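You operate a simulated robot arm through the tools that you are given. There is no shell and no other tool.

You run a simulated two-armed robot. Do the job below in one go: nothing can be reset, and whatever is moved stays where it is left.

## Task
Zero the thickness gauge on the steel block, then put the block back.
Fine: turn the zero knob till the pointer shows 30 mm; close the gauge again. Set down upright: steel block.

The check looks at the end state, three seconds after you hand in, the way a careful person would. Anything else that was tipped, shoved, dropped, spilled or broken makes it a failure.

## Robot
Two 7-joint arms with fingered hands on one trunk that stands fixed in place. Base frame: the origin is at the foot of the trunk, x ahead of it, y to its left, z up; the work surface is at about z = 0.78. Lengths are in m, angles in degrees, forces in N, time in s.
The left shoulder is at [0.07, 0.142, 1.189], the right one opposite. With the tool pointing down near the work surface each hand reaches from about 0.1 to 0.78 m from the base axis, measured 20 degrees to its own side. Payload 3.6 kg a hand.
Tool frame (each hand has its own): the origin (TCP) lies between the finger pads and is the grasp point; the fingertips stand 0.025 m ahead of it; z points along the fingers, y is the line along which they close. The gripper opens to 0.088 m; its body begins 0.029 m behind the TCP. The gripper is a hand of 5 fingers: y runs from the thumb to the fingers, the wrist lies at [-0.013, -0.097, -0.162] in the tool frame.
Orientation is that of the tool frame in the base frame, as a unit quaternion [w, x, y, z]. With the fingers straight down and the wrist toward the robot, the tool's x, y and z point along [0, 1, 0], [1, 0, 0] and [0, 0, -1] of the base frame.

## Interface
- The arms move only by the tool drive_tool. It takes "left_moves", "right_moves" or both (then of equal length, played together; a hand with none holds still); each is a list of rows, each a list of 6 numbers: the turn, a rotation vector about the tool's x, y, z in degrees, then the shift along the tool's x, y, z in m. In form: [[rx, ry, rz, tx, ty, tz], ...]. A call has 1 to 20 rows; each row is the pose to reach, as a shift and turn from the pose commanded when the call began, along the tool's axes at that moment. A row lasts 0.2 s, in which the tool goes at most 0.05 m and 8.6 degrees; a call with a longer step from one row to the next is refused whole. Where a pose cannot be reached the arm comes as near as it can. A force on the tool above 40 N (or 10 N above the force at the start of the call, whichever is more), or a blocked arm, ends the call early, and 0.2 s more pass. In this call time passes only in rows, and 0.2 s behind the last. The reply holds the time, the measured pose of the TCP, the force on the tool along the base axes, the opening and the grip force, in the units named above and with some noise, with the torque about the TCP (base axes, N m) and any sound that the robot's microphone picked up.
- Cameras (640 x 400 px; columns grow to the right, rows downward): "scene" is now at [0.1348, -0.0027, 1.4057]; the picture's right is [-0.03, -1.00, 0.00], its down [-0.69, 0.02, -0.73] and it looks along [0.73, -0.02, -0.69] (base axes); focal length 252 px, centre (320, 200). "left" rides on the left gripper at [-0.059, -0.079, -0.105] in its tool frame; the picture's right is [-0.73, -0.32, 0.61], its down [0.62, -0.68, 0.38] and it looks along [0.29, 0.66, 0.70] (tool axes); focal length 234 px, centre (320, 200). "right" rides on the right gripper at [0.059, -0.079, -0.105] in its tool frame; the picture's right is [-0.73, 0.32, -0.61], its down [-0.62, -0.68, 0.38] and it looks along [-0.29, 0.66, 0.70] (tool axes); focal length 234 px, centre (320, 200). There is no depth. A picture from a camera that has moved, and an enlarged one, comes with that camera's place and axes in the base frame and with its lens.
- get_image(camera): a new picture of that camera. No time passes.
- lift_body(by): slides the trunk up (or, below 0, down) by that many m; the arms and the scene camera ride with it, the base frame stays. It gives what a move gives, with no picture.
- curl_fingers(index, middle, ring, little, thumb_bend, thumb_turn, hand): sets how far each is bent, from 0 (flat) to 100 (curled in); at 30 the hand is open as for a grip, at 70 the pads meet at the TCP. One left out holds its place. A second passes; each finger stops where it meets its share of the squeeze, and holds until it gets a number again. It is the only way to open and close the hand. It gives what a move gives, with no picture; readings hold the bend of each and the force on index, middle, ring, little, thumb and palm. thumb_turn goes from beside the hand (0) to across from the fingers (100), as for a grip.
- turn_head(pan, tilt): turns the head with the scene camera to pan (to the left, within 86 degrees either way) and tilt (down, from -29 to 69), counted from straight ahead of the robot. It gives what a move gives.
- zoom(camera, box): a new picture of the part [left, top, right, bottom] of that camera's present view, enlarged. No time passes.
- sign_off(): hands the job in; it is judged then, once.

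Places have to be worked out from the pictures, the camera data and where the tool is seen. Open the grippers and draw the arms clear of the work before you hand the job in, unless the task says otherwise.

The tools are called after "Request:" by a JSON object that holds its "api" and its "payload". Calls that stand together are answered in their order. drive_tool: Moves the arms, as the interface text tells. Its arguments: {"type":"object","properties":{"left_moves":{"type":"array","items":{"type":"array","items":{"type":"number"}}},"right_moves":{"type":"array","items":{"type":"array","items":{"type":"number"}}}},"required":[]} The other tools are called the same way: lift_body (by) moves the trunk up or down; curl_fingers (index, middle, ring, little, thumb_bend, thumb_turn, hand) moves the fingers one by one; turn_head (pan, tilt) turns the head that bears the scene camera; get_image (camera) takes a picture; zoom (camera, box) takes an enlarged picture of a part of a camera's view; sign_off () hands the job in.

At the start:

```text
time: 0.0
left_tcp_pos: [0.5092, 0.2505, 1.1493]
left_orientation: [0.0, 0.706, 0.708, 0.0]
left_ft_force: [0.8, 0.1, -0.5]
left_moment: [0.0, -0.03, -0.01]
left_grip_width: 0.0878
left_gripper_force: 0.2
left_shape: jaw
left_bend: [30.0, 30.0, 30.0, 30.0, 30.0, 98.0]
left_finger forces: [0.0, 0.0, 0.0, 0.1, 0.1, 0.0]
right_tcp_pos: [0.5333, -0.1945, 1.2144]
right_orientation: [0.0, 0.707, 0.707, 0.001]
right_ft_force: [-1.1, -0.2, 0.3]
right_moment: [0.01, -0.02, -0.02]
right_grip_width: 0.0877
right_gripper_force: 0.1
right_shape: jaw
right_bend: [30.0, 30.0, 30.0, 30.0, 30.0, 98.0]
right_finger forces: [0.0, 0.0, 0.0, 0.0, 0.1, 0.1]
trunk travel left (down, up): [-0.725, 0.215]
head pan, tilt (commanded): [-1.5, 43.3]
```

scene: 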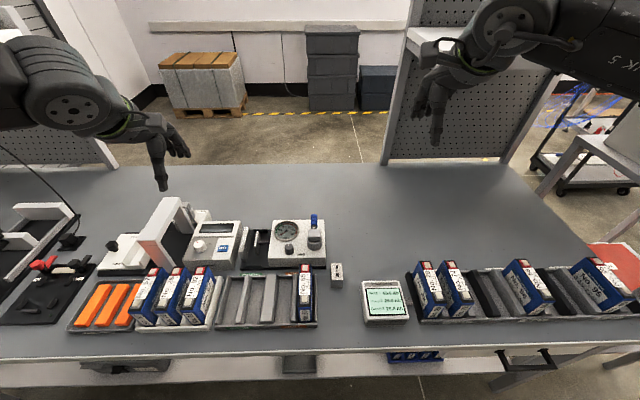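
right: 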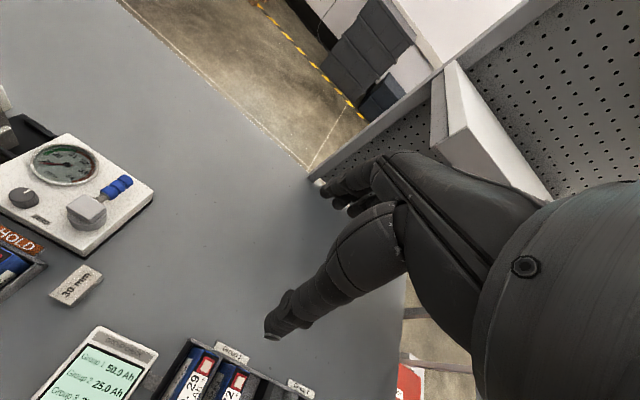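
left: 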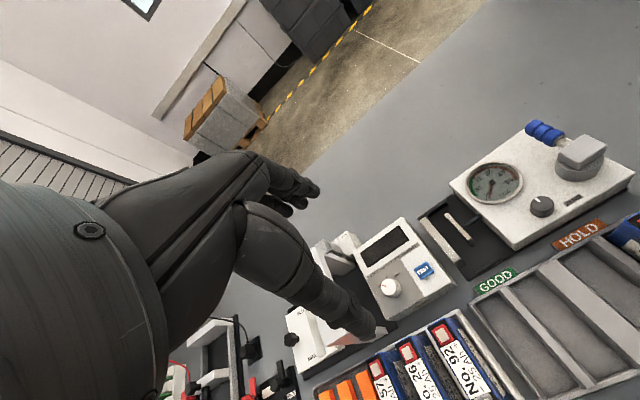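

The pictures show a thickness gauge (dial, knob, blue-handled lever with an anvil) near the centre and a small block marked "30 mm" to its right. I zoom in on both to understand them.

Request:
{"api": "zoom", "payload": {"camera": "scene", "box": [240, 200, 360, 300]}}

Request:
{"api": "zoom", "payload": {"camera": "right", "box": [0, 120, 180, 320]}}

Request:
{"api": "zoom", "payload": {"camera": "left", "box": [420, 100, 640, 260]}}

```text
4.00 times, centred on (300, 250) of scene
camera zoom: at [0.1348, -0.0027, 1.4057], right [-0.03, -1.0, 0.0], down [-0.69, 0.02, -0.73], along [0.73, -0.02, -0.69], focal length 1006 px, centre (400, 0)
```

zoom: 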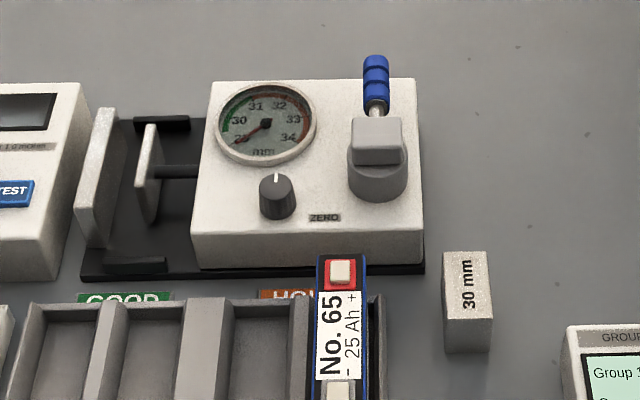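

```text
2.00 times, centred on (90, 220) of right
camera zoom: at [0.4562, -0.1354, 1.3185], right [0.32, -0.73, 0.61], down [-0.68, -0.62, -0.38], along [0.66, -0.29, -0.7], focal length 468 px, centre (780, 160)
```

zoom: 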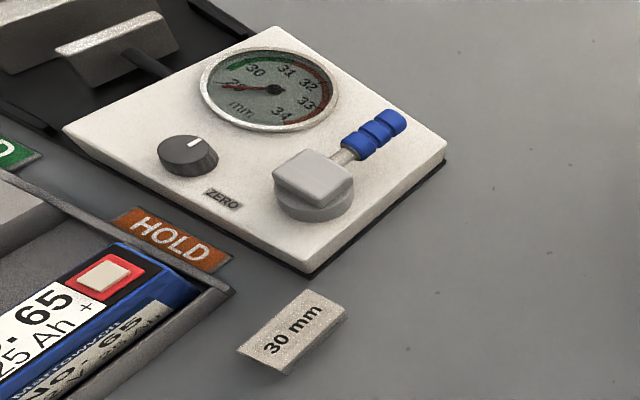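

```text
2.50 times, centred on (530, 180) of left
camera zoom: at [0.4305, 0.1907, 1.2555], right [-0.32, -0.73, -0.61], down [-0.68, 0.62, -0.38], along [0.66, 0.29, -0.7], focal length 585 px, centre (-205, 250)
```

zoom: 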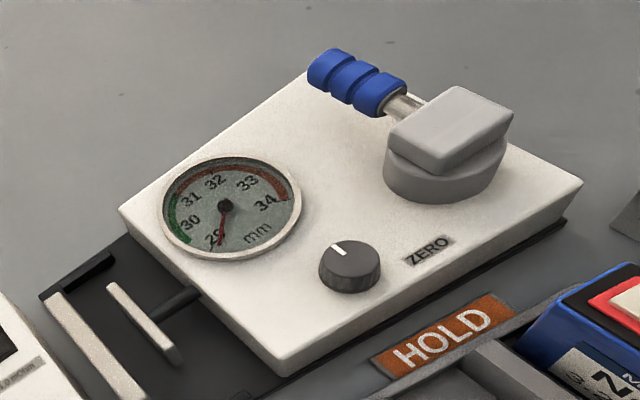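

The gauge has a fixed jaw on the left and a sprung jaw on a rod, with the block about 30 mm wide lying to the right. I zoom tighter to measure the jaws, lever, knob and block.

Request:
{"api": "zoom", "payload": {"camera": "scene", "box": [255, 215, 305, 270]}}

Request:
{"api": "zoom", "payload": {"camera": "scene", "box": [300, 205, 350, 260]}}

Request:
{"api": "zoom", "payload": {"camera": "scene", "box": [320, 250, 360, 295]}}

Request:
{"api": "zoom", "payload": {"camera": "left", "box": [410, 180, 500, 260]}}

Request:
{"api": "zoom", "payload": {"camera": "left", "box": [510, 110, 610, 190]}}

```text
7.27 times, centred on (280, 242) of scene
camera zoom: at [0.1348, -0.0027, 1.4057], right [-0.03, -1.0, 0.0], down [-0.69, 0.02, -0.73], along [0.73, -0.02, -0.69], focal length 1830 px, centre (611, -109)
```

zoom: 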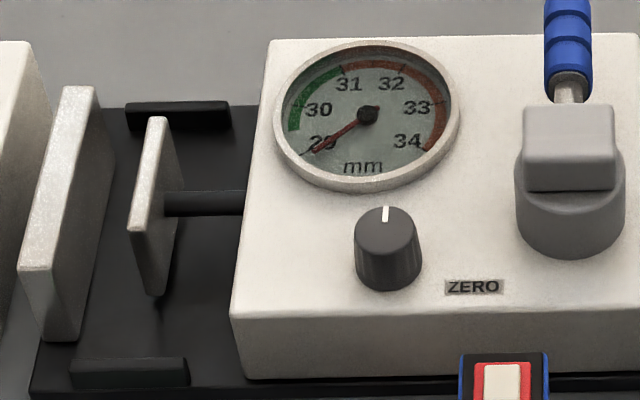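

```text
7.27 times, centred on (325, 232) of scene
camera zoom: at [0.1348, -0.0027, 1.4057], right [-0.03, -1.0, 0.0], down [-0.69, 0.02, -0.73], along [0.73, -0.02, -0.69], focal length 1830 px, centre (284, -36)
```

zoom: 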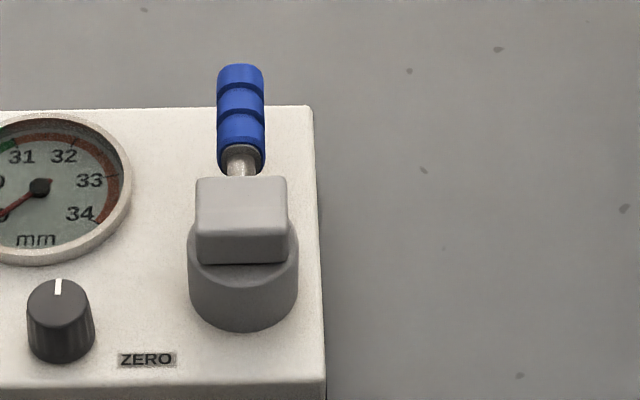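

```text
8.89 times, centred on (340, 272) of scene
camera zoom: at [0.1348, -0.0027, 1.4057], right [-0.03, -1.0, 0.0], down [-0.69, 0.02, -0.73], along [0.73, -0.02, -0.69], focal length 2237 px, centre (142, -444)
```

zoom: 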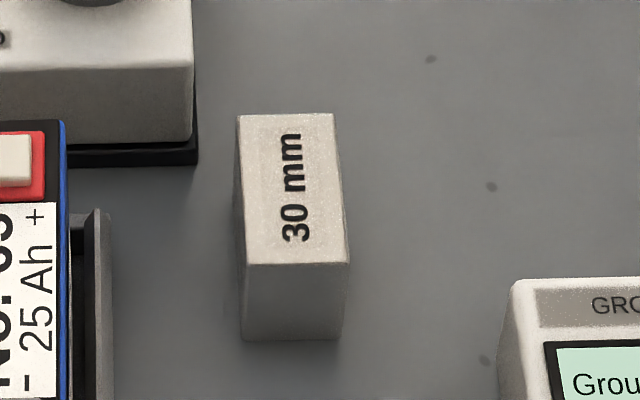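

```text
5.00 times, centred on (455, 220) of left
camera zoom: at [0.4305, 0.1907, 1.2555], right [-0.32, -0.73, -0.61], down [-0.68, 0.62, -0.38], along [0.66, 0.29, -0.7], focal length 1171 px, centre (-355, 100)
```

zoom: 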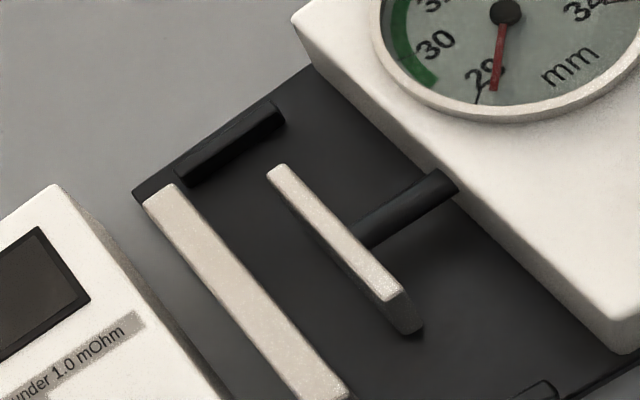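

```text
5.00 times, centred on (560, 150) of left
camera zoom: at [0.4305, 0.1907, 1.2555], right [-0.32, -0.73, -0.61], down [-0.68, 0.62, -0.38], along [0.66, 0.29, -0.7], focal length 1171 px, centre (-880, 450)
```

zoom: 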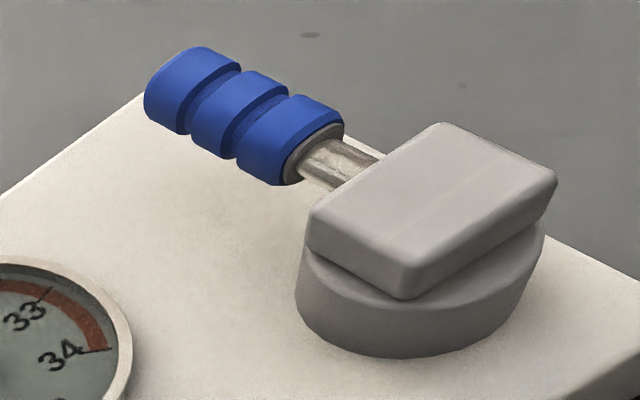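

The block measures about 50×30×40 mm and stands near (0.484, -0.056). The gauge box spans x 0.52–0.65 and y -0.03–0.127, with its jaws at y ≈ 0.165 and 0.195. I'll look at the hand's geometry before planning grasps.

Request:
{"api": "zoom", "payload": {"camera": "scene", "box": [380, 0, 560, 160]}}

Request:
{"api": "get_image", "payload": {"camera": "right"}}

Request:
{"api": "zoom", "payload": {"camera": "right", "box": [200, 120, 480, 360]}}

```text
2.50 times, centred on (470, 80) of scene
camera zoom: at [0.1348, -0.0027, 1.4057], right [-0.03, -1.0, 0.0], down [-0.69, 0.02, -0.73], along [0.73, -0.02, -0.69], focal length 629 px, centre (-55, 500)
```

zoom: 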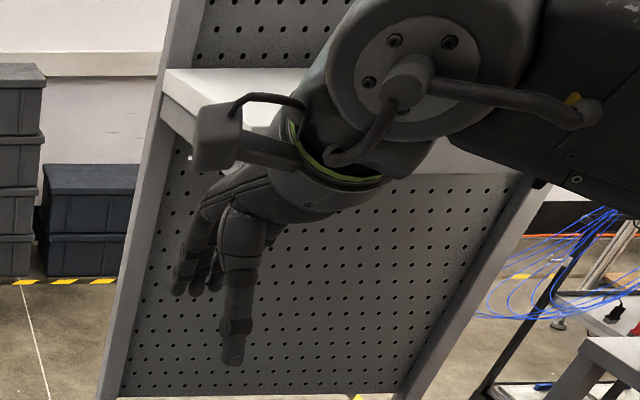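

```text
taken
camera right: at [0.4562, -0.1354, 1.3185], right [0.32, -0.73, 0.61], down [-0.68, -0.62, -0.38], along [0.66, -0.29, -0.7], focal length 234 px, centre (320, 200)
```

right: 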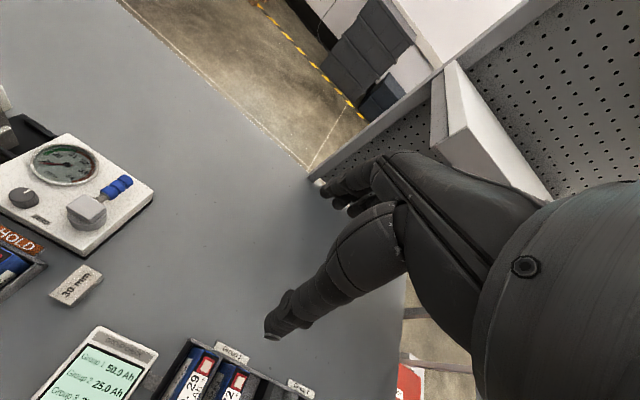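

```text
1.67 times, centred on (340, 240) of right
camera zoom: at [0.4562, -0.1354, 1.3185], right [0.32, -0.73, 0.61], down [-0.68, -0.62, -0.38], along [0.66, -0.29, -0.7], focal length 390 px, centre (287, 133)
```

zoom: 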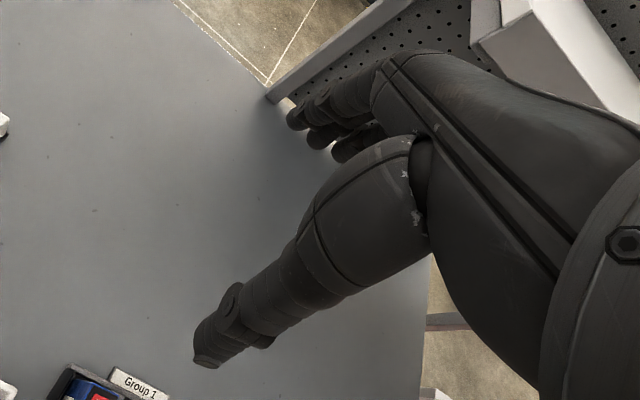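

The hand is human-like with index on the +y side and the thumb toward the robot. I lower the right hand over the empty table area to see it clearly and check the motion convention.

Request:
{"api": "drive_tool", "payload": {"right_moves": [[0, 0, 0, 0, 0.011, 0.043], [0, 0, 0, 0, 0.022, 0.086], [0, 0, 0, 0, 0.033, 0.129], [0, 0, 0, 0, 0.044, 0.172], [0, 0, 0, 0, 0.055, 0.215], [0, 0, 0, 0, 0.066, 0.25]]}}

Request:
{"api": "get_image", "payload": {"camera": "scene"}}

Request:
{"api": "get_image", "payload": {"camera": "right"}}

```text
time: 1.4
left_tcp_pos: [0.5105, 0.2494, 1.1496]
left_orientation: [0.0, 0.706, 0.708, 0.0]
left_ft_force: [-0.5, 0.1, -0.8]
left_moment: [0.04, -0.01, 0.0]
left_grip_width: 0.0878
left_gripper_force: 0.0
left_shape: jaw
left_bend: [30.0, 30.0, 30.0, 30.0, 30.0, 98.0]
left_finger forces: [0.0, 0.1, 0.0, 0.1, 0.0, 0.0]
right_tcp_pos: [0.6005, -0.1933, 0.9657]
right_orientation: [0.0, 0.707, 0.707, 0.0]
right_ft_force: [0.5, 0.3, -0.6]
right_moment: [0.01, 0.03, 0.01]
right_grip_width: 0.0877
right_gripper_force: 0.1
right_shape: jaw
right_bend: [30.0, 30.0, 30.0, 30.0, 30.0, 98.0]
right_finger forces: [0.0, 0.1, 0.1, 0.1, 0.1, 0.0]
trunk travel left (down, up): [-0.725, 0.215]
head pan, tilt (commanded): [-1.5, 43.3]
```

```text
taken
camera scene: at [0.1355, -0.0027, 1.4056], right [-0.03, -1.0, 0.0], down [-0.69, 0.02, -0.73], along [0.73, -0.02, -0.69], focal length 252 px, centre (320, 200)
```

scene: 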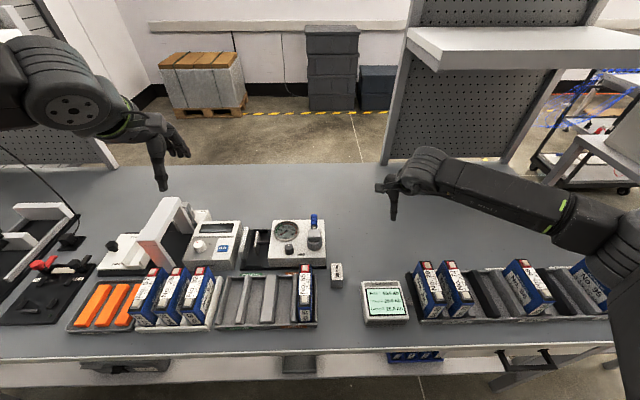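

```text
taken
camera right: at [0.523, -0.1347, 1.0677], right [0.32, -0.73, 0.61], down [-0.68, -0.62, -0.38], along [0.66, -0.29, -0.7], focal length 234 px, centre (320, 200)
```

right: 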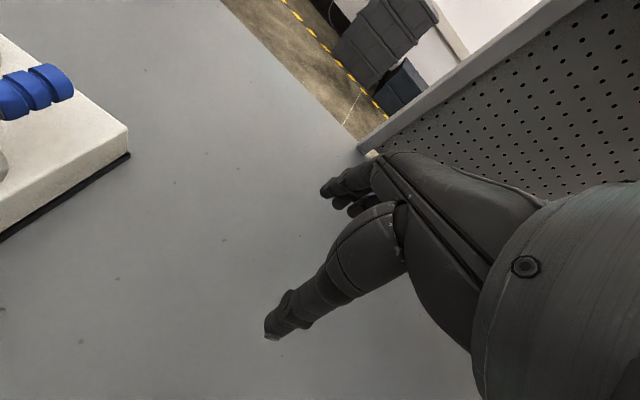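

The motion convention is as expected. I zoom in on the right hand in the scene view to see the finger layout.

Request:
{"api": "zoom", "payload": {"camera": "scene", "box": [360, 135, 460, 235]}}

```text
4.00 times, centred on (410, 185) of scene
camera zoom: at [0.1355, -0.0027, 1.4056], right [-0.03, -1.0, 0.0], down [-0.69, 0.02, -0.73], along [0.73, -0.02, -0.69], focal length 1006 px, centre (-40, 260)
```

zoom: 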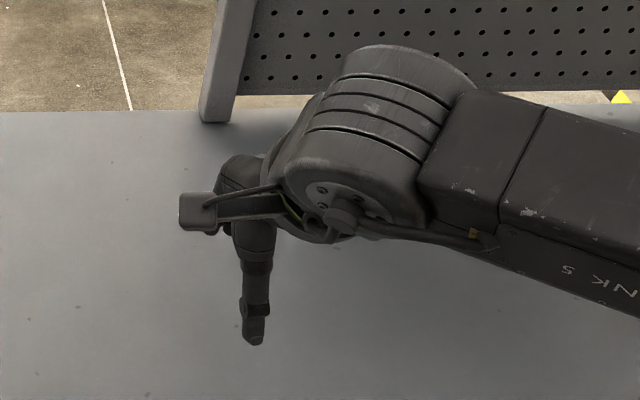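

The thumb tip sits about 7 mm to -y of the TCP; the fingers are hidden behind the hand. I curl the middle, ring and little fingers away to get a slim index-thumb pinch and look again.

Request:
{"api": "curl_fingers", "payload": {"hand": "right", "middle": 100, "ring": 100, "little": 100}}

Request:
{"api": "zoom", "payload": {"camera": "right", "box": [220, 120, 480, 360]}}

Request:
{"api": "drive_tool", "payload": {"left_moves": [[0, 0, 8, 0, 0, 0], [0, 0, 16, 0, 0, 0], [0, 0, 24, 0, 0, 0], [0, 0, 32, 0, 0, 0], [0, 0, 40, 0, 0, 0], [0, 0, 48, 0, 0, 0], [0, 0, 56, 0, 0, 0], [0, 0, 64, 0, 0, 0]]}}

Request:
{"api": "get_image", "payload": {"camera": "left"}}

```text
time: 2.4
left_tcp_pos: [0.5084, 0.2502, 1.1499]
left_orientation: [0.001, 0.707, 0.707, 0.001]
left_ft_force: [-0.4, -0.4, 1.2]
left_moment: [0.02, -0.04, 0.0]
left_grip_width: 0.0876
left_gripper_force: 0.1
left_shape: jaw
left_bend: [30.0, 30.0, 30.0, 30.0, 30.0, 98.0]
left_finger forces: [0.1, 0.1, 0.0, 0.0, 0.1, 0.0]
right_tcp_pos: [0.5987, -0.1941, 0.9641]
right_orientation: [0.001, 0.707, 0.707, 0.0]
right_ft_force: [0.0, 0.2, 0.0]
right_moment: [0.01, -0.03, -0.01]
right_grip_width: 0.0846
right_gripper_force: 0.0
right_shape: fingers
right_bend: [30.0, 100.0, 100.0, 100.0, 30.0, 98.0]
right_finger forces: [0.1, 0.0, 0.0, 0.1, 0.0, 0.1]
trunk travel left (down, up): [-0.725, 0.215]
head pan, tilt (commanded): [-1.5, 43.3]
```

```text
1.67 times, centred on (350, 240) of right
camera zoom: at [0.5223, -0.1345, 1.0684], right [0.32, -0.73, 0.61], down [-0.68, -0.62, -0.38], along [0.66, -0.29, -0.7], focal length 390 px, centre (270, 133)
```

zoom: 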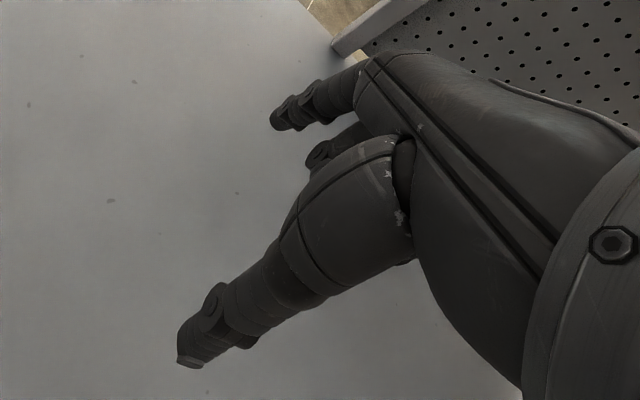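

```text
time: 4.2
left_tcp_pos: [0.5102, 0.25, 1.1503]
left_orientation: [0.0, 0.974, 0.225, 0.0]
left_ft_force: [0.1, -0.5, 0.8]
left_moment: [-0.02, -0.01, 0.0]
left_grip_width: 0.0876
left_gripper_force: 0.1
left_shape: jaw
left_bend: [30.0, 30.0, 30.0, 30.0, 30.0, 98.0]
left_finger forces: [0.0, 0.0, 0.1, 0.1, 0.0, 0.0]
right_tcp_pos: [0.5994, -0.1931, 0.9654]
right_orientation: [0.0, 0.707, 0.707, 0.0]
right_ft_force: [0.4, 0.1, 0.4]
right_moment: [0.02, -0.02, -0.01]
right_grip_width: 0.0847
right_gripper_force: 0.0
right_shape: fingers
right_bend: [30.0, 100.0, 100.0, 100.0, 30.0, 98.0]
right_finger forces: [0.0, 0.0, 0.0, 0.1, 0.0, 0.0]
trunk travel left (down, up): [-0.725, 0.215]
head pan, tilt (commanded): [-1.5, 43.3]
```

```text
taken
camera left: at [0.4224, 0.2948, 1.2552], right [-0.79, -0.03, -0.61], down [0.26, 0.89, -0.38], along [0.55, -0.46, -0.7], focal length 234 px, centre (320, 200)
```

left: 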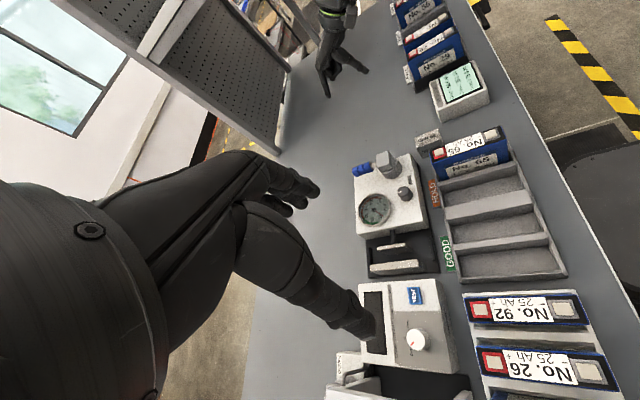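

The left camera now sees the whole gauge area and the right hand from the side. I zoom on the right hand and on the gauge.

Request:
{"api": "zoom", "payload": {"camera": "left", "box": [300, 20, 390, 110]}}

Request:
{"api": "zoom", "payload": {"camera": "left", "box": [340, 120, 450, 280]}}

```text
4.44 times, centred on (345, 65) of left
camera zoom: at [0.4224, 0.2948, 1.2552], right [-0.79, -0.03, -0.61], down [0.26, 0.89, -0.38], along [0.55, -0.46, -0.7], focal length 1041 px, centre (209, 800)
```

zoom: 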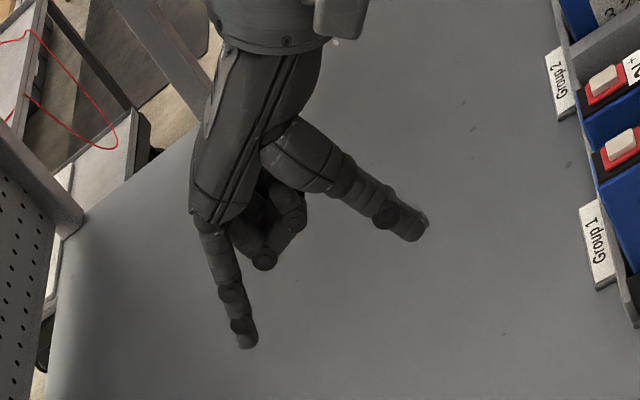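

```text
2.50 times, centred on (395, 200) of left
camera zoom: at [0.4224, 0.2948, 1.2552], right [-0.79, -0.03, -0.61], down [0.26, 0.89, -0.38], along [0.55, -0.46, -0.7], focal length 585 px, centre (132, 200)
```

zoom: 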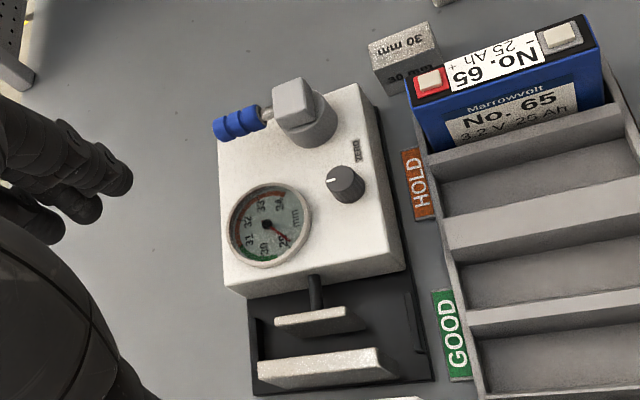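

Triangulating puts the index tip at tool (+0.007, +0.055, +0.025), the thumb tip at (-0.002, -0.053, +0.025), and the lever handle along +x at z ≈ 0.872 from a hub near (0.56, 0.00). I'll open all fingers, yaw the right hand 90° and bring it above the handle so that it can be caged between the fingers and thumb.

Request:
{"api": "curl_fingers", "payload": {"hand": "right", "middle": 30, "ring": 30, "little": 30}}

Request:
{"api": "drive_tool", "payload": {"right_moves": [[0, 0, -8.2, 0.015, 0.002, 0], [0, 0, -16.4, 0.03, 0.004, 0], [0, 0, -24.6, 0.045, 0.006, 0], [0, 0, -32.8, 0.06, 0.008, 0], [0, 0, -41, 0.075, 0.01, 0], [0, 0, -49.2, 0.09, 0.013, 0], [0, 0, -57.4, 0.105, 0.016, 0], [0, 0, -65.6, 0.12, 0.019, 0], [0, 0, -73.8, 0.135, 0.022, 0], [0, 0, -82, 0.15, 0.025, 0], [0, 0, -90, 0.163, 0.025, 0]]}}

Request:
{"api": "get_image", "payload": {"camera": "left"}}

Request:
{"api": "get_image", "payload": {"camera": "scene"}}

Request:
{"api": "get_image", "payload": {"camera": "right"}}

```text
time: 5.2
left_tcp_pos: [0.5092, 0.2504, 1.1506]
left_orientation: [0.0, 0.974, 0.226, 0.0]
left_ft_force: [0.0, 0.3, -0.3]
left_moment: [0.0, 0.0, -0.01]
left_grip_width: 0.0878
left_gripper_force: 0.0
left_shape: jaw
left_bend: [30.0, 30.0, 30.0, 30.0, 30.0, 98.0]
left_finger forces: [0.0, 0.1, 0.0, 0.0, 0.1, 0.0]
right_tcp_pos: [0.5998, -0.1944, 0.9646]
right_orientation: [0.0, 0.707, 0.707, 0.0]
right_ft_force: [0.3, 0.5, -0.1]
right_moment: [-0.03, -0.04, 0.0]
right_grip_width: 0.0848
right_gripper_force: 0.0
right_shape: fingers
right_bend: [30.0, 30.0, 30.0, 30.0, 30.0, 98.0]
right_finger forces: [0.0, 0.0, 0.1, 0.1, 0.1, 0.1]
trunk travel left (down, up): [-0.725, 0.215]
head pan, tilt (commanded): [-1.5, 43.3]
```

```text
time: 7.6
left_tcp_pos: [0.5117, 0.2547, 1.147]
left_orientation: [0.003, 0.974, 0.225, -0.003]
left_ft_force: [0.2, 0.4, -0.1]
left_moment: [-0.08, 0.03, 0.0]
left_grip_width: 0.0878
left_gripper_force: 0.2
left_shape: jaw
left_bend: [30.0, 30.0, 30.0, 30.0, 30.0, 98.0]
left_finger forces: [0.1, 0.1, 0.1, 0.0, 0.1, 0.1]
right_tcp_pos: [0.6288, -0.0245, 0.9787]
right_orientation: [0.128, 0.25, 0.948, 0.152]
right_ft_force: [0.3, 1.9, -0.8]
right_moment: [-0.09, -0.03, 0.01]
right_grip_width: 0.085
right_gripper_force: 0.2
right_shape: fingers
right_bend: [30.0, 30.0, 30.0, 30.0, 30.0, 98.0]
right_finger forces: [0.0, 0.0, 0.0, 0.1, 0.2, 0.1]
right hand out of reach, approached as far as the arm can: row 6, 7, 8, 9, 10, 11
trunk travel left (down, up): [-0.725, 0.215]
head pan, tilt (commanded): [-1.5, 43.3]
```

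```text
taken
camera left: at [0.4251, 0.2992, 1.2527], right [-0.8, -0.03, -0.6], down [0.26, 0.88, -0.39], along [0.55, -0.47, -0.7], focal length 234 px, centre (320, 200)
```

left: 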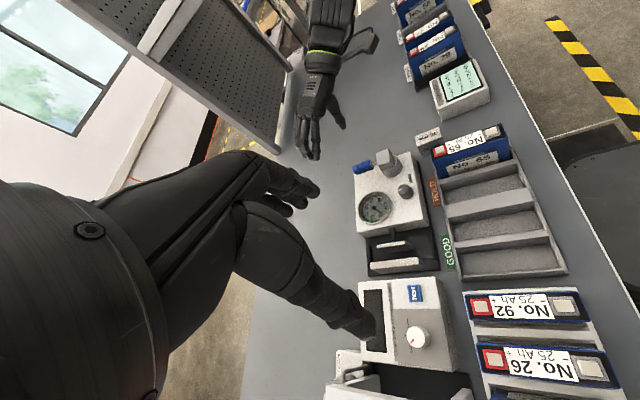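

```text
taken
camera scene: at [0.138, 0.003, 1.4053], right [-0.03, -1.0, 0.0], down [-0.69, 0.01, -0.73], along [0.73, -0.02, -0.69], focal length 252 px, centre (320, 200)
```

scene: 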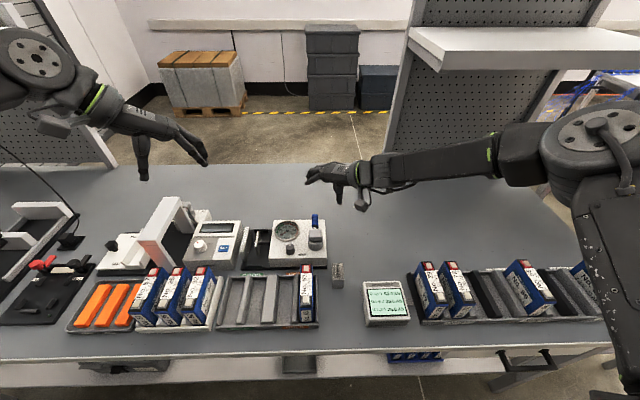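

```text
taken
camera right: at [0.5137, -0.0837, 1.0364], right [0.56, -0.24, 0.79], down [0.35, -0.8, -0.49], along [0.75, 0.55, -0.36], focal length 234 px, centre (320, 200)
```

right: 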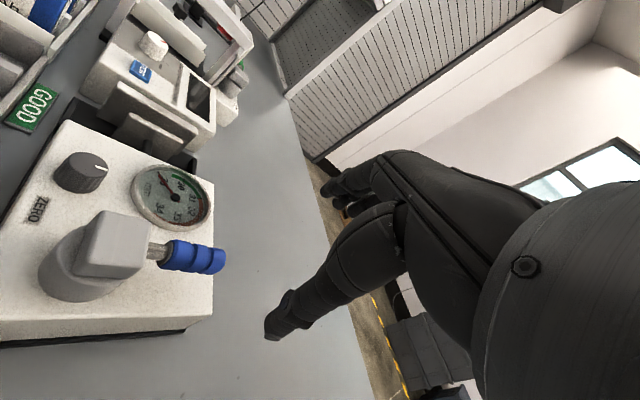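

A full 90° yaw is beyond the right wrist's range there, so the hand came out tilted. I back it out along the same path to see which pose it is counting from.

Request:
{"api": "drive_tool", "payload": {"right_moves": [[0, 0, 8.2, 0.0, -0.015, 0], [0, 0, 16.4, 0.003, -0.03, 0], [0, 0, 24.6, 0.006, -0.045, 0], [0, 0, 32.8, 0.009, -0.06, 0], [0, 0, 41, 0.012, -0.075, 0], [0, 0, 49.2, 0.015, -0.09, 0], [0, 0, 57.4, 0.017, -0.105, 0], [0, 0, 65.6, 0.019, -0.12, 0]]}}

```text
time: 9.4
left_tcp_pos: [0.5089, 0.2487, 1.1508]
left_orientation: [0.0, 0.974, 0.225, 0.0]
left_ft_force: [-0.4, -0.3, 0.4]
left_moment: [0.02, 0.03, -0.01]
left_grip_width: 0.0877
left_gripper_force: 0.0
left_shape: jaw
left_bend: [30.0, 30.0, 30.0, 30.0, 30.0, 98.0]
left_finger forces: [0.0, 0.1, 0.0, 0.0, 0.0, 0.1]
right_tcp_pos: [0.564, -0.1713, 0.9349]
right_orientation: [0.021, 0.721, 0.662, 0.202]
right_ft_force: [0.1, 0.0, 0.0]
right_moment: [0.04, -0.02, -0.02]
right_grip_width: 0.085
right_gripper_force: 0.1
right_shape: fingers
right_bend: [30.0, 30.0, 30.0, 30.0, 30.0, 98.0]
right_finger forces: [0.0, 0.0, 0.0, 0.0, 0.0, 0.0]
right hand out of reach, approached as far as the arm can: row 7, 8
trunk travel left (down, up): [-0.725, 0.215]
head pan, tilt (commanded): [-1.5, 43.3]
```

The pose is counted from where the arm actually got to. I turn the right hand back upright and raise it slightly using the measured orientation.

Request:
{"api": "drive_tool", "payload": {"right_moves": [[4.5, -3.7, -1.2, -0.0025, 0.0095, -0.0153], [9.1, -7.4, -2.4, -0.005, 0.019, -0.0306], [13.6, -11.1, -3.6, -0.0075, 0.0285, -0.046], [18.2, -14.8, -4.8, -0.0101, 0.038, -0.0613]]}}

```text
time: 10.4
left_tcp_pos: [0.5096, 0.2498, 1.1504]
left_orientation: [0.001, 0.974, 0.225, 0.0]
left_ft_force: [-0.4, 0.0, -0.3]
left_moment: [-0.02, 0.0, -0.03]
left_grip_width: 0.0876
left_gripper_force: 0.1
left_shape: jaw
left_bend: [30.0, 30.0, 30.0, 30.0, 30.0, 98.0]
left_finger forces: [0.1, 0.1, 0.1, 0.0, 0.1, 0.1]
right_tcp_pos: [0.5808, -0.1975, 0.9996]
right_orientation: [0.001, 0.707, 0.708, -0.002]
right_ft_force: [-0.3, -0.5, 0.1]
right_moment: [-0.01, 0.02, 0.03]
right_grip_width: 0.0848
right_gripper_force: 0.1
right_shape: fingers
right_bend: [30.0, 30.0, 30.0, 30.0, 30.0, 98.0]
right_finger forces: [0.0, 0.0, 0.0, 0.1, 0.1, 0.0]
trunk travel left (down, up): [-0.725, 0.215]
head pan, tilt (commanded): [-1.5, 43.3]
```

The right hand is upright again at (0.581, -0.1975, 1.00) and nothing was touched. I try a pointing shape on it (index out, thumb folded in) to see from the left camera how far everything else tucks away for pushing the lever.

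Request:
{"api": "curl_fingers", "payload": {"hand": "right", "index": 30, "middle": 100, "ring": 100, "little": 100, "thumb_bend": 30, "thumb_turn": 0}}

Request:
{"api": "zoom", "payload": {"camera": "left", "box": [290, 0, 410, 110]}}

Request:
{"api": "zoom", "payload": {"camera": "right", "box": [180, 80, 500, 360]}}

Request:
{"api": "zoom", "payload": {"camera": "scene", "box": [350, 110, 450, 230]}}

```text
time: 11.4
left_tcp_pos: [0.5109, 0.2505, 1.1493]
left_orientation: [0.0, 0.974, 0.226, -0.001]
left_ft_force: [-0.5, 1.2, -0.2]
left_moment: [-0.01, 0.02, 0.01]
left_grip_width: 0.0876
left_gripper_force: 0.1
left_shape: jaw
left_bend: [30.0, 30.0, 30.0, 30.0, 30.0, 98.0]
left_finger forces: [0.0, 0.0, 0.0, 0.1, 0.0, 0.1]
right_tcp_pos: [0.5822, -0.1963, 0.9995]
right_orientation: [0.002, 0.706, 0.708, -0.001]
right_ft_force: [0.5, -0.3, -0.3]
right_moment: [-0.01, -0.02, 0.02]
right_grip_width: 0.1175
right_gripper_force: 0.1
right_shape: fingers
right_bend: [30.0, 100.0, 100.0, 100.0, 30.0, 0.0]
right_finger forces: [0.0, 0.0, 0.1, 0.0, 0.1, 0.1]
trunk travel left (down, up): [-0.725, 0.215]
head pan, tilt (commanded): [-1.5, 43.3]
```

```text
3.64 times, centred on (350, 55) of left
camera zoom: at [0.4219, 0.2945, 1.2553], right [-0.79, -0.03, -0.61], down [0.26, 0.89, -0.38], along [0.55, -0.46, -0.7], focal length 852 px, centre (211, 727)
```

zoom: 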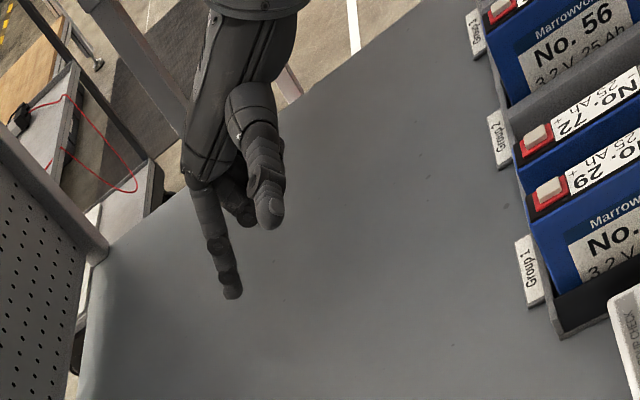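

```text
1.43 times, centred on (340, 220) of right
camera zoom: at [0.5047, -0.1385, 1.1034], right [0.32, -0.72, 0.61], down [-0.68, -0.63, -0.38], along [0.66, -0.29, -0.7], focal length 334 px, centre (291, 171)
```

zoom: 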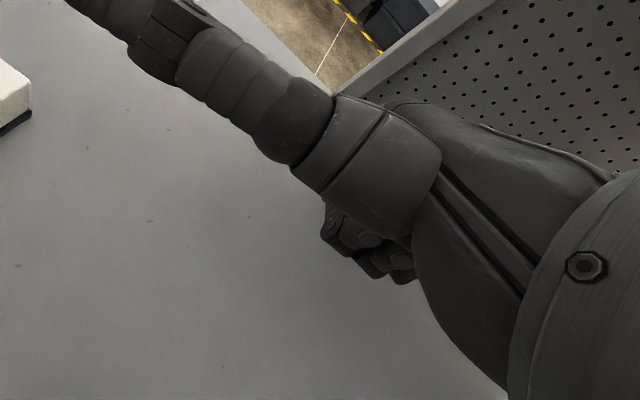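

```text
3.33 times, centred on (400, 170) of scene
camera zoom: at [0.1349, -0.0026, 1.4056], right [-0.03, -1.0, 0.0], down [-0.69, 0.02, -0.73], along [0.73, -0.02, -0.69], focal length 839 px, centre (53, 300)
```

zoom: 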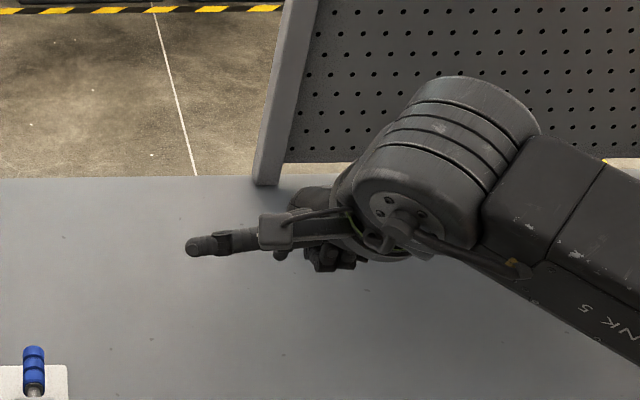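

With thumb_turn 0 the thumb sticks out sideways, which isn't helpful. I try the thumb across and fully bent in instead.

Request:
{"api": "curl_fingers", "payload": {"hand": "right", "index": 30, "thumb_bend": 100, "thumb_turn": 98}}

Request:
{"api": "zoom", "payload": {"camera": "left", "box": [290, 0, 410, 110]}}

Request:
{"api": "zoom", "payload": {"camera": "right", "box": [180, 80, 500, 360]}}

Request:
{"api": "zoom", "payload": {"camera": "scene", "box": [350, 110, 450, 230]}}

```text
time: 12.4
left_tcp_pos: [0.5098, 0.2495, 1.1511]
left_orientation: [0.0, 0.974, 0.226, 0.0]
left_ft_force: [-0.5, -0.2, 0.7]
left_moment: [-0.02, 0.01, -0.01]
left_grip_width: 0.0877
left_gripper_force: 0.0
left_shape: jaw
left_bend: [30.0, 30.0, 30.0, 30.0, 30.0, 98.0]
left_finger forces: [0.0, 0.1, 0.0, 0.0, 0.0, 0.1]
right_tcp_pos: [0.5816, -0.198, 1.0004]
right_orientation: [0.001, 0.708, 0.707, -0.001]
right_ft_force: [0.2, -0.1, 0.1]
right_moment: [-0.01, 0.0, 0.02]
right_grip_width: 0.0218
right_gripper_force: 0.1
right_shape: fingers
right_bend: [29.0, 100.0, 100.0, 100.0, 99.0, 99.0]
right_finger forces: [0.0, 0.1, 0.1, 0.1, 0.0, 0.0]
trunk travel left (down, up): [-0.725, 0.215]
head pan, tilt (commanded): [-1.5, 43.3]
```

```text
3.64 times, centred on (350, 55) of left
camera zoom: at [0.4219, 0.2945, 1.2554], right [-0.79, -0.03, -0.61], down [0.26, 0.89, -0.38], along [0.55, -0.46, -0.7], focal length 852 px, centre (211, 727)
```

zoom: 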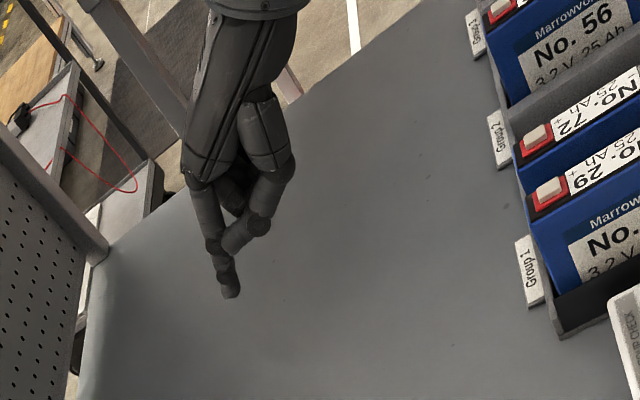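

```text
1.43 times, centred on (340, 220) of right
camera zoom: at [0.5047, -0.1385, 1.1034], right [0.32, -0.72, 0.61], down [-0.68, -0.63, -0.38], along [0.66, -0.29, -0.7], focal length 334 px, centre (291, 171)
```

zoom: 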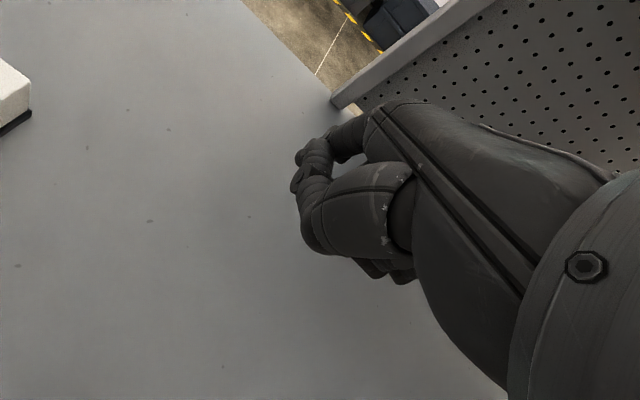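

```text
3.33 times, centred on (400, 170) of scene
camera zoom: at [0.1348, -0.0027, 1.4057], right [-0.03, -1.0, 0.0], down [-0.69, 0.02, -0.73], along [0.73, -0.02, -0.69], focal length 839 px, centre (53, 300)
```

zoom: 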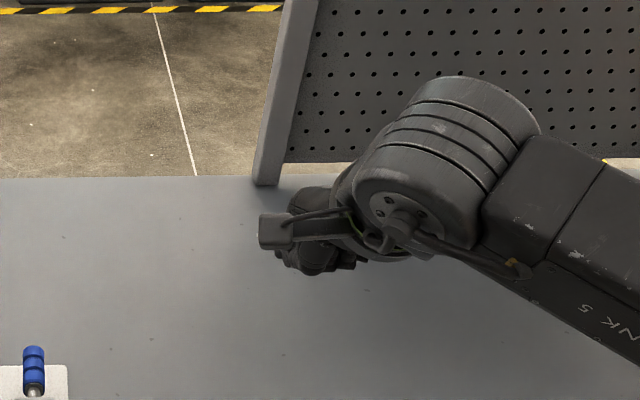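

With the thumb bent in, only the index tip protrudes, which makes a good pushing stick. I put the left hand in that shape and bring it above the gauge on the handle's left side. The right hand backs off and yaws so its camera watches the gauge.

Request:
{"api": "curl_fingers", "payload": {"hand": "left", "index": 30, "middle": 100, "ring": 100, "little": 100, "thumb_bend": 100}}

Request:
{"api": "drive_tool", "payload": {"left_moves": [[0, 0, 0, 0.0043, 0.03, 0.0267], [0, 0, 0, 0.0086, 0.06, 0.0533], [0, 0, 0, 0.0129, 0.09, 0.08], [0, 0, 0, 0.0172, 0.12, 0.1067], [0, 0, 0, 0.0215, 0.15, 0.1333], [0, 0, 0, 0.0258, 0.1796, 0.16]], "right_moves": [[0, 0, -7, -0.008, -0.013, -0.008], [0, 0, -14, -0.017, -0.027, -0.017], [0, 0, -21, -0.025, -0.04, -0.025], [0, 0, -28, -0.033, -0.053, -0.033], [0, 0, -35, -0.042, -0.067, -0.042], [0, 0, -40, -0.05, -0.08, -0.05]]}}

Request:
{"api": "get_image", "payload": {"camera": "right"}}

Request:
{"api": "get_image", "payload": {"camera": "left"}}

Request:
{"api": "get_image", "payload": {"camera": "scene"}}

```text
time: 13.4
left_tcp_pos: [0.5087, 0.2503, 1.1507]
left_orientation: [0.0, 0.974, 0.226, 0.0]
left_ft_force: [0.4, 0.6, 0.4]
left_moment: [0.01, 0.0, 0.03]
left_grip_width: 0.0202
left_gripper_force: 0.0
left_shape: fingers
left_bend: [30.0, 100.0, 100.0, 100.0, 98.0, 98.0]
left_finger forces: [0.1, 0.0, 0.0, 0.1, 0.0, 0.0]
right_tcp_pos: [0.5818, -0.1975, 1.0003]
right_orientation: [0.0, 0.708, 0.707, -0.002]
right_ft_force: [0.3, -0.5, 1.3]
right_moment: [-0.03, 0.01, 0.0]
right_grip_width: 0.0215
right_gripper_force: 0.0
right_shape: fingers
right_bend: [29.0, 100.0, 100.0, 100.0, 99.0, 99.0]
right_finger forces: [0.1, 0.0, 0.1, 0.0, 0.0, 0.0]
trunk travel left (down, up): [-0.725, 0.215]
head pan, tilt (commanded): [-1.5, 43.3]
```

```text
time: 14.8
left_tcp_pos: [0.5853, 0.1233, 1.009]
left_orientation: [0.002, 0.974, 0.226, 0.0]
left_ft_force: [0.6, 0.2, 1.3]
left_moment: [-0.03, 0.0, 0.01]
left_grip_width: 0.0207
left_gripper_force: 0.1
left_shape: fingers
left_bend: [30.0, 100.0, 100.0, 100.0, 98.0, 97.0]
left_finger forces: [0.1, 0.0, 0.0, 0.0, 0.0, 0.0]
left hand out of reach, approached as far as the arm can: row 5, 6
right_tcp_pos: [0.5138, -0.228, 1.0466]
right_orientation: [0.006, 0.441, 0.897, -0.004]
right_ft_force: [0.2, 0.2, -0.4]
right_moment: [-0.02, 0.0, 0.02]
right_grip_width: 0.0218
right_gripper_force: 0.0
right_shape: fingers
right_bend: [29.0, 100.0, 100.0, 100.0, 99.0, 99.0]
right_finger forces: [0.0, 0.1, 0.0, 0.1, 0.1, 0.0]
right hand out of reach, approached as far as the arm can: row 6
trunk travel left (down, up): [-0.725, 0.215]
head pan, tilt (commanded): [-1.5, 43.3]
```

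```text
taken
camera right: at [0.4154, -0.2277, 1.1488], right [0.7, -0.37, 0.62], down [-0.16, -0.91, -0.37], along [0.7, 0.16, -0.69], focal length 234 px, centre (320, 200)
```

right: 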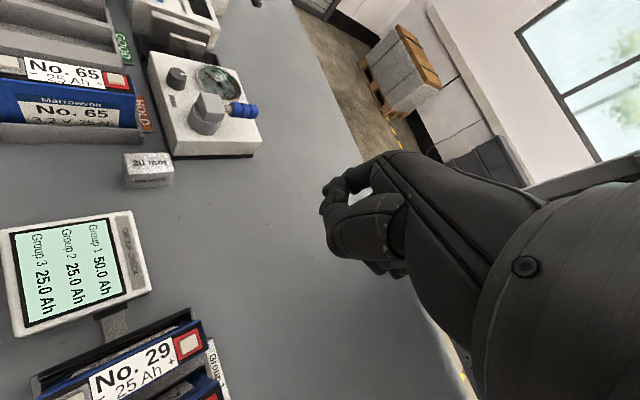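

```text
taken
camera left: at [0.4964, 0.1674, 1.1132], right [-0.79, -0.03, -0.61], down [0.26, 0.89, -0.38], along [0.55, -0.46, -0.69], focal length 234 px, centre (320, 200)
```

left: 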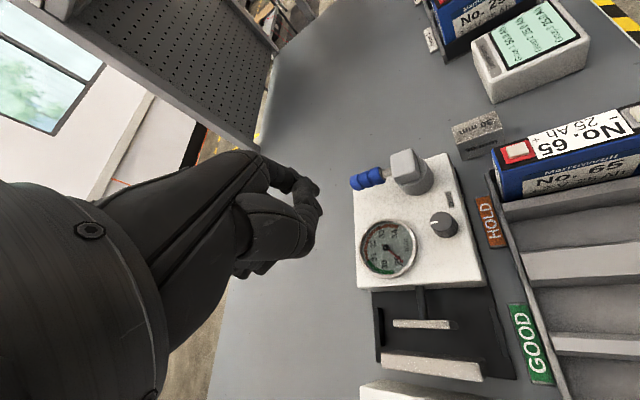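

```text
taken
camera scene: at [0.1342, -0.0008, 1.4057], right [-0.03, -1.0, 0.0], down [-0.69, 0.02, -0.73], along [0.73, -0.02, -0.69], focal length 252 px, centre (320, 200)
```

scene: 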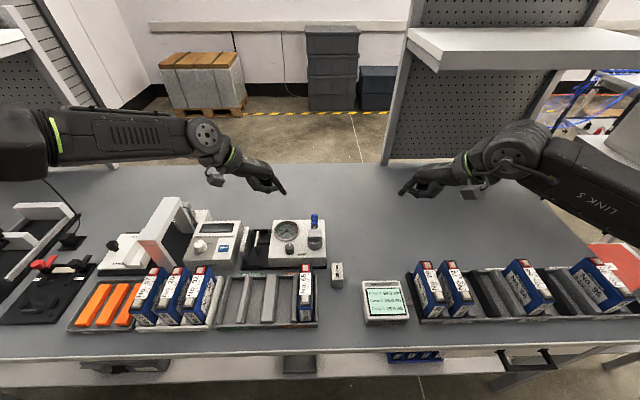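

At 64° yaw the left wrist runs out of range near the gauge, so I reduce its yaw to about 30° while bringing it above the dial, left of the handle.

Request:
{"api": "drive_tool", "payload": {"left_moves": [[0, 0, -6.8, -0.0029, 0.007, 0.0], [0, 0, -13.6, -0.0058, 0.0142, 0.01], [0, 0, -20.4, -0.0086, 0.0214, 0.03], [0, 0, -27.2, -0.0115, 0.0285, 0.055], [0, 0, -34, -0.0144, 0.0356, 0.085]]}}

Request:
{"api": "get_image", "payload": {"camera": "left"}}

Request:
{"api": "zoom", "payload": {"camera": "right", "box": [100, 20, 300, 190]}}

Request:
{"api": "zoom", "payload": {"camera": "scene", "box": [220, 160, 360, 290]}}

```text
time: 16.0
left_tcp_pos: [0.5585, 0.1167, 0.9526]
left_orientation: [0.0, 0.866, 0.5, 0.0]
left_ft_force: [0.2, -0.1, -0.5]
left_moment: [0.0, 0.02, -0.03]
left_grip_width: 0.0203
left_gripper_force: 0.0
left_shape: fingers
left_bend: [30.0, 100.0, 100.0, 100.0, 98.0, 97.0]
left_finger forces: [0.0, 0.0, 0.0, 0.0, 0.0, 0.0]
left hand out of reach, approached as far as the arm can: row 2, 3, 4, 5
right_tcp_pos: [0.5132, -0.229, 1.0453]
right_orientation: [0.005, 0.442, 0.897, -0.005]
right_ft_force: [0.3, -0.3, 0.1]
right_moment: [-0.04, 0.03, 0.01]
right_grip_width: 0.0217
right_gripper_force: 0.1
right_shape: fingers
right_bend: [29.0, 100.0, 100.0, 100.0, 99.0, 99.0]
right_finger forces: [0.0, 0.0, 0.1, 0.0, 0.0, 0.0]
trunk travel left (down, up): [-0.725, 0.215]
head pan, tilt (commanded): [-1.5, 43.3]
```

```text
taken
camera left: at [0.4601, 0.1038, 1.058], right [-0.64, -0.47, -0.61], down [-0.28, 0.88, -0.38], along [0.71, -0.08, -0.7], focal length 234 px, centre (320, 200)
```

left: 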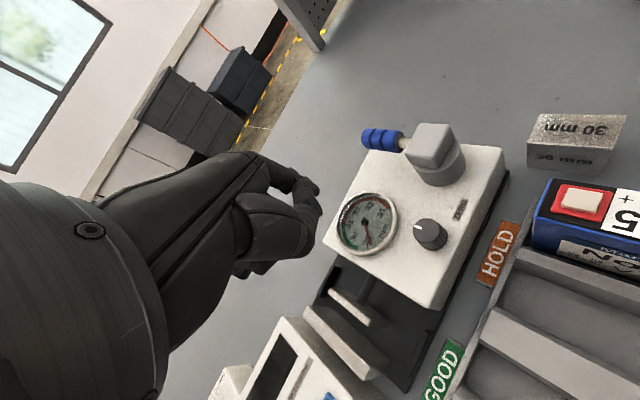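

```text
2.35 times, centred on (200, 105) of right
camera zoom: at [0.416, -0.229, 1.1483], right [0.69, -0.37, 0.62], down [-0.16, -0.91, -0.37], along [0.7, 0.16, -0.69], focal length 551 px, centre (602, 424)
```

zoom: 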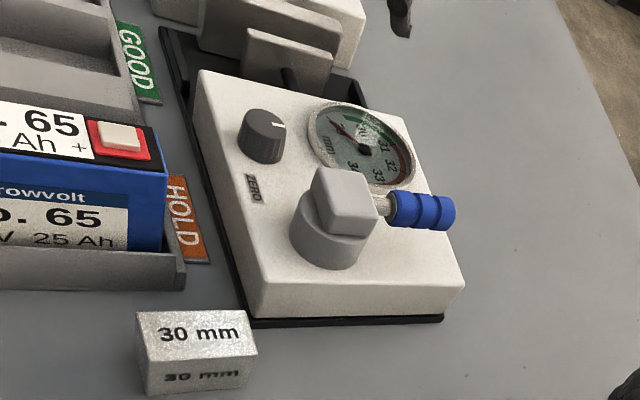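

```text
3.08 times, centred on (290, 225) of scene
camera zoom: at [0.1347, -0.0026, 1.4057], right [-0.03, -1.0, 0.0], down [-0.69, 0.02, -0.73], along [0.73, -0.02, -0.69], focal length 774 px, centre (412, 123)
```

zoom: 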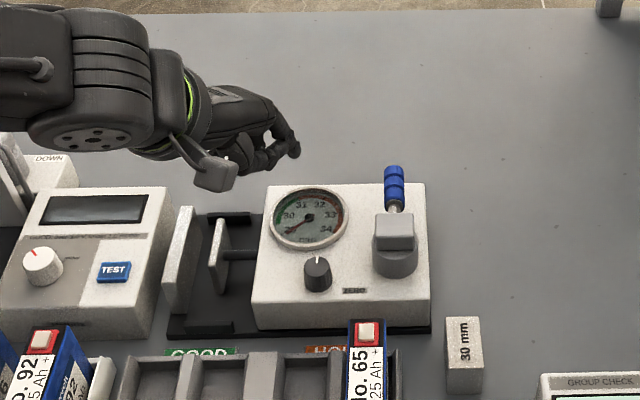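

The left hand is now at (0.559, 0.117, 0.953) with 30° yaw, and both hand cameras show the gauge well. I continue toward the spot left of the handle to see whether it is reachable.

Request:
{"api": "drive_tool", "payload": {"left_moves": [[0, 0, 0, -0.0042, 0.0138, 0.011], [0, 0, 0, -0.0085, 0.0276, 0.022], [0, 0, 0, -0.0127, 0.0414, 0.033]]}}

```text
time: 16.8
left_tcp_pos: [0.5578, 0.1177, 0.9503]
left_orientation: [0.0, 0.866, 0.5, 0.0]
left_ft_force: [-0.8, -0.6, -0.4]
left_moment: [0.03, 0.03, 0.02]
left_grip_width: 0.0207
left_gripper_force: 0.1
left_shape: fingers
left_bend: [30.0, 100.0, 100.0, 100.0, 98.0, 97.0]
left_finger forces: [0.0, 0.0, 0.1, 0.0, 0.0, 0.0]
left hand out of reach, approached as far as the arm can: row 1, 2, 3
right_tcp_pos: [0.5131, -0.2297, 1.0456]
right_orientation: [0.005, 0.441, 0.897, -0.005]
right_ft_force: [0.0, -0.4, -0.2]
right_moment: [-0.03, 0.03, 0.0]
right_grip_width: 0.0216
right_gripper_force: 0.0
right_shape: fingers
right_bend: [29.0, 100.0, 100.0, 100.0, 99.0, 99.0]
right_finger forces: [0.1, 0.0, 0.0, 0.1, 0.1, 0.1]
trunk travel left (down, up): [-0.725, 0.215]
head pan, tilt (commanded): [-1.5, 43.3]
```

The arm is stuck at a joint limit with this yaw. I turn the left hand back to straight (yaw 0) and then advance.

Request:
{"api": "drive_tool", "payload": {"left_moves": [[0, 0, -7.5, 0, 0, 0], [0, 0, -15, 0, 0, 0], [0, 0, -22.5, 0, 0, 0], [0, 0, -30, 0, 0, 0], [0, 0, -30, -0.006, 0.018, 0.008], [0, 0, -30, -0.012, 0.036, 0.016]]}}

```text
time: 18.2
left_tcp_pos: [0.5519, 0.1347, 0.9653]
left_orientation: [0.001, 0.707, 0.708, 0.0]
left_ft_force: [-0.7, -0.1, 0.4]
left_moment: [0.01, 0.01, 0.02]
left_grip_width: 0.0204
left_gripper_force: 0.1
left_shape: fingers
left_bend: [30.0, 100.0, 100.0, 100.0, 98.0, 97.0]
left_finger forces: [0.0, 0.0, 0.1, 0.0, 0.0, 0.0]
left hand out of reach, approached as far as the arm can: row 1, 2, 3, 4, 5, 6
right_tcp_pos: [0.5127, -0.2289, 1.0444]
right_orientation: [0.005, 0.442, 0.897, -0.005]
right_ft_force: [0.1, -0.4, -0.1]
right_moment: [-0.03, 0.03, 0.02]
right_grip_width: 0.0216
right_gripper_force: 0.1
right_shape: fingers
right_bend: [29.0, 100.0, 100.0, 100.0, 99.0, 99.0]
right_finger forces: [0.0, 0.1, 0.0, 0.1, 0.0, 0.1]
trunk travel left (down, up): [-0.725, 0.215]
head pan, tilt (commanded): [-1.5, 43.3]
```

The arm seems to be in an awkward elbow posture from the earlier yaw. I retract the left hand to its starting pose and then come in again with yaw 0.

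Request:
{"api": "drive_tool", "payload": {"left_moves": [[0, 0, 0, 0.02, -0.007, -0.03], [0, 0, 0, 0.04, -0.014, -0.06], [0, 0, 0, 0.06, -0.021, -0.09], [0, 0, 0, 0.08, -0.028, -0.12], [0, 0, 0, 0.1, -0.035, -0.15], [0, 0, 0, 0.115, -0.042, -0.185]]}}

Request:
{"api": "get_image", "payload": {"camera": "scene"}}

```text
time: 19.6
left_tcp_pos: [0.5084, 0.2512, 1.1512]
left_orientation: [0.0, 0.707, 0.707, 0.0]
left_ft_force: [0.2, 0.1, 0.5]
left_moment: [0.0, 0.02, 0.0]
left_grip_width: 0.0204
left_gripper_force: 0.1
left_shape: fingers
left_bend: [30.0, 100.0, 100.0, 100.0, 98.0, 97.0]
left_finger forces: [0.1, 0.0, 0.0, 0.0, 0.0, 0.0]
right_tcp_pos: [0.5127, -0.2305, 1.0453]
right_orientation: [0.006, 0.442, 0.897, -0.004]
right_ft_force: [-0.5, -0.8, 0.0]
right_moment: [0.03, 0.01, -0.01]
right_grip_width: 0.0215
right_gripper_force: 0.1
right_shape: fingers
right_bend: [29.0, 100.0, 100.0, 100.0, 99.0, 99.0]
right_finger forces: [0.0, 0.1, 0.0, 0.1, 0.1, 0.0]
trunk travel left (down, up): [-0.725, 0.215]
head pan, tilt (commanded): [-1.5, 43.3]
```

```text
taken
camera scene: at [0.1335, -0.0026, 1.4058], right [-0.03, -1.0, 0.0], down [-0.68, 0.02, -0.73], along [0.73, -0.02, -0.68], focal length 252 px, centre (320, 200)
```

scene: 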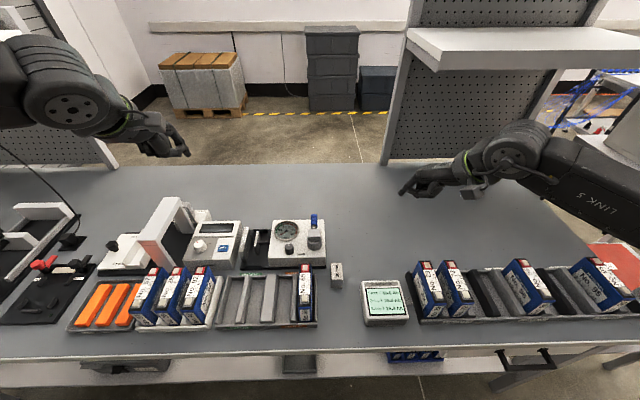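

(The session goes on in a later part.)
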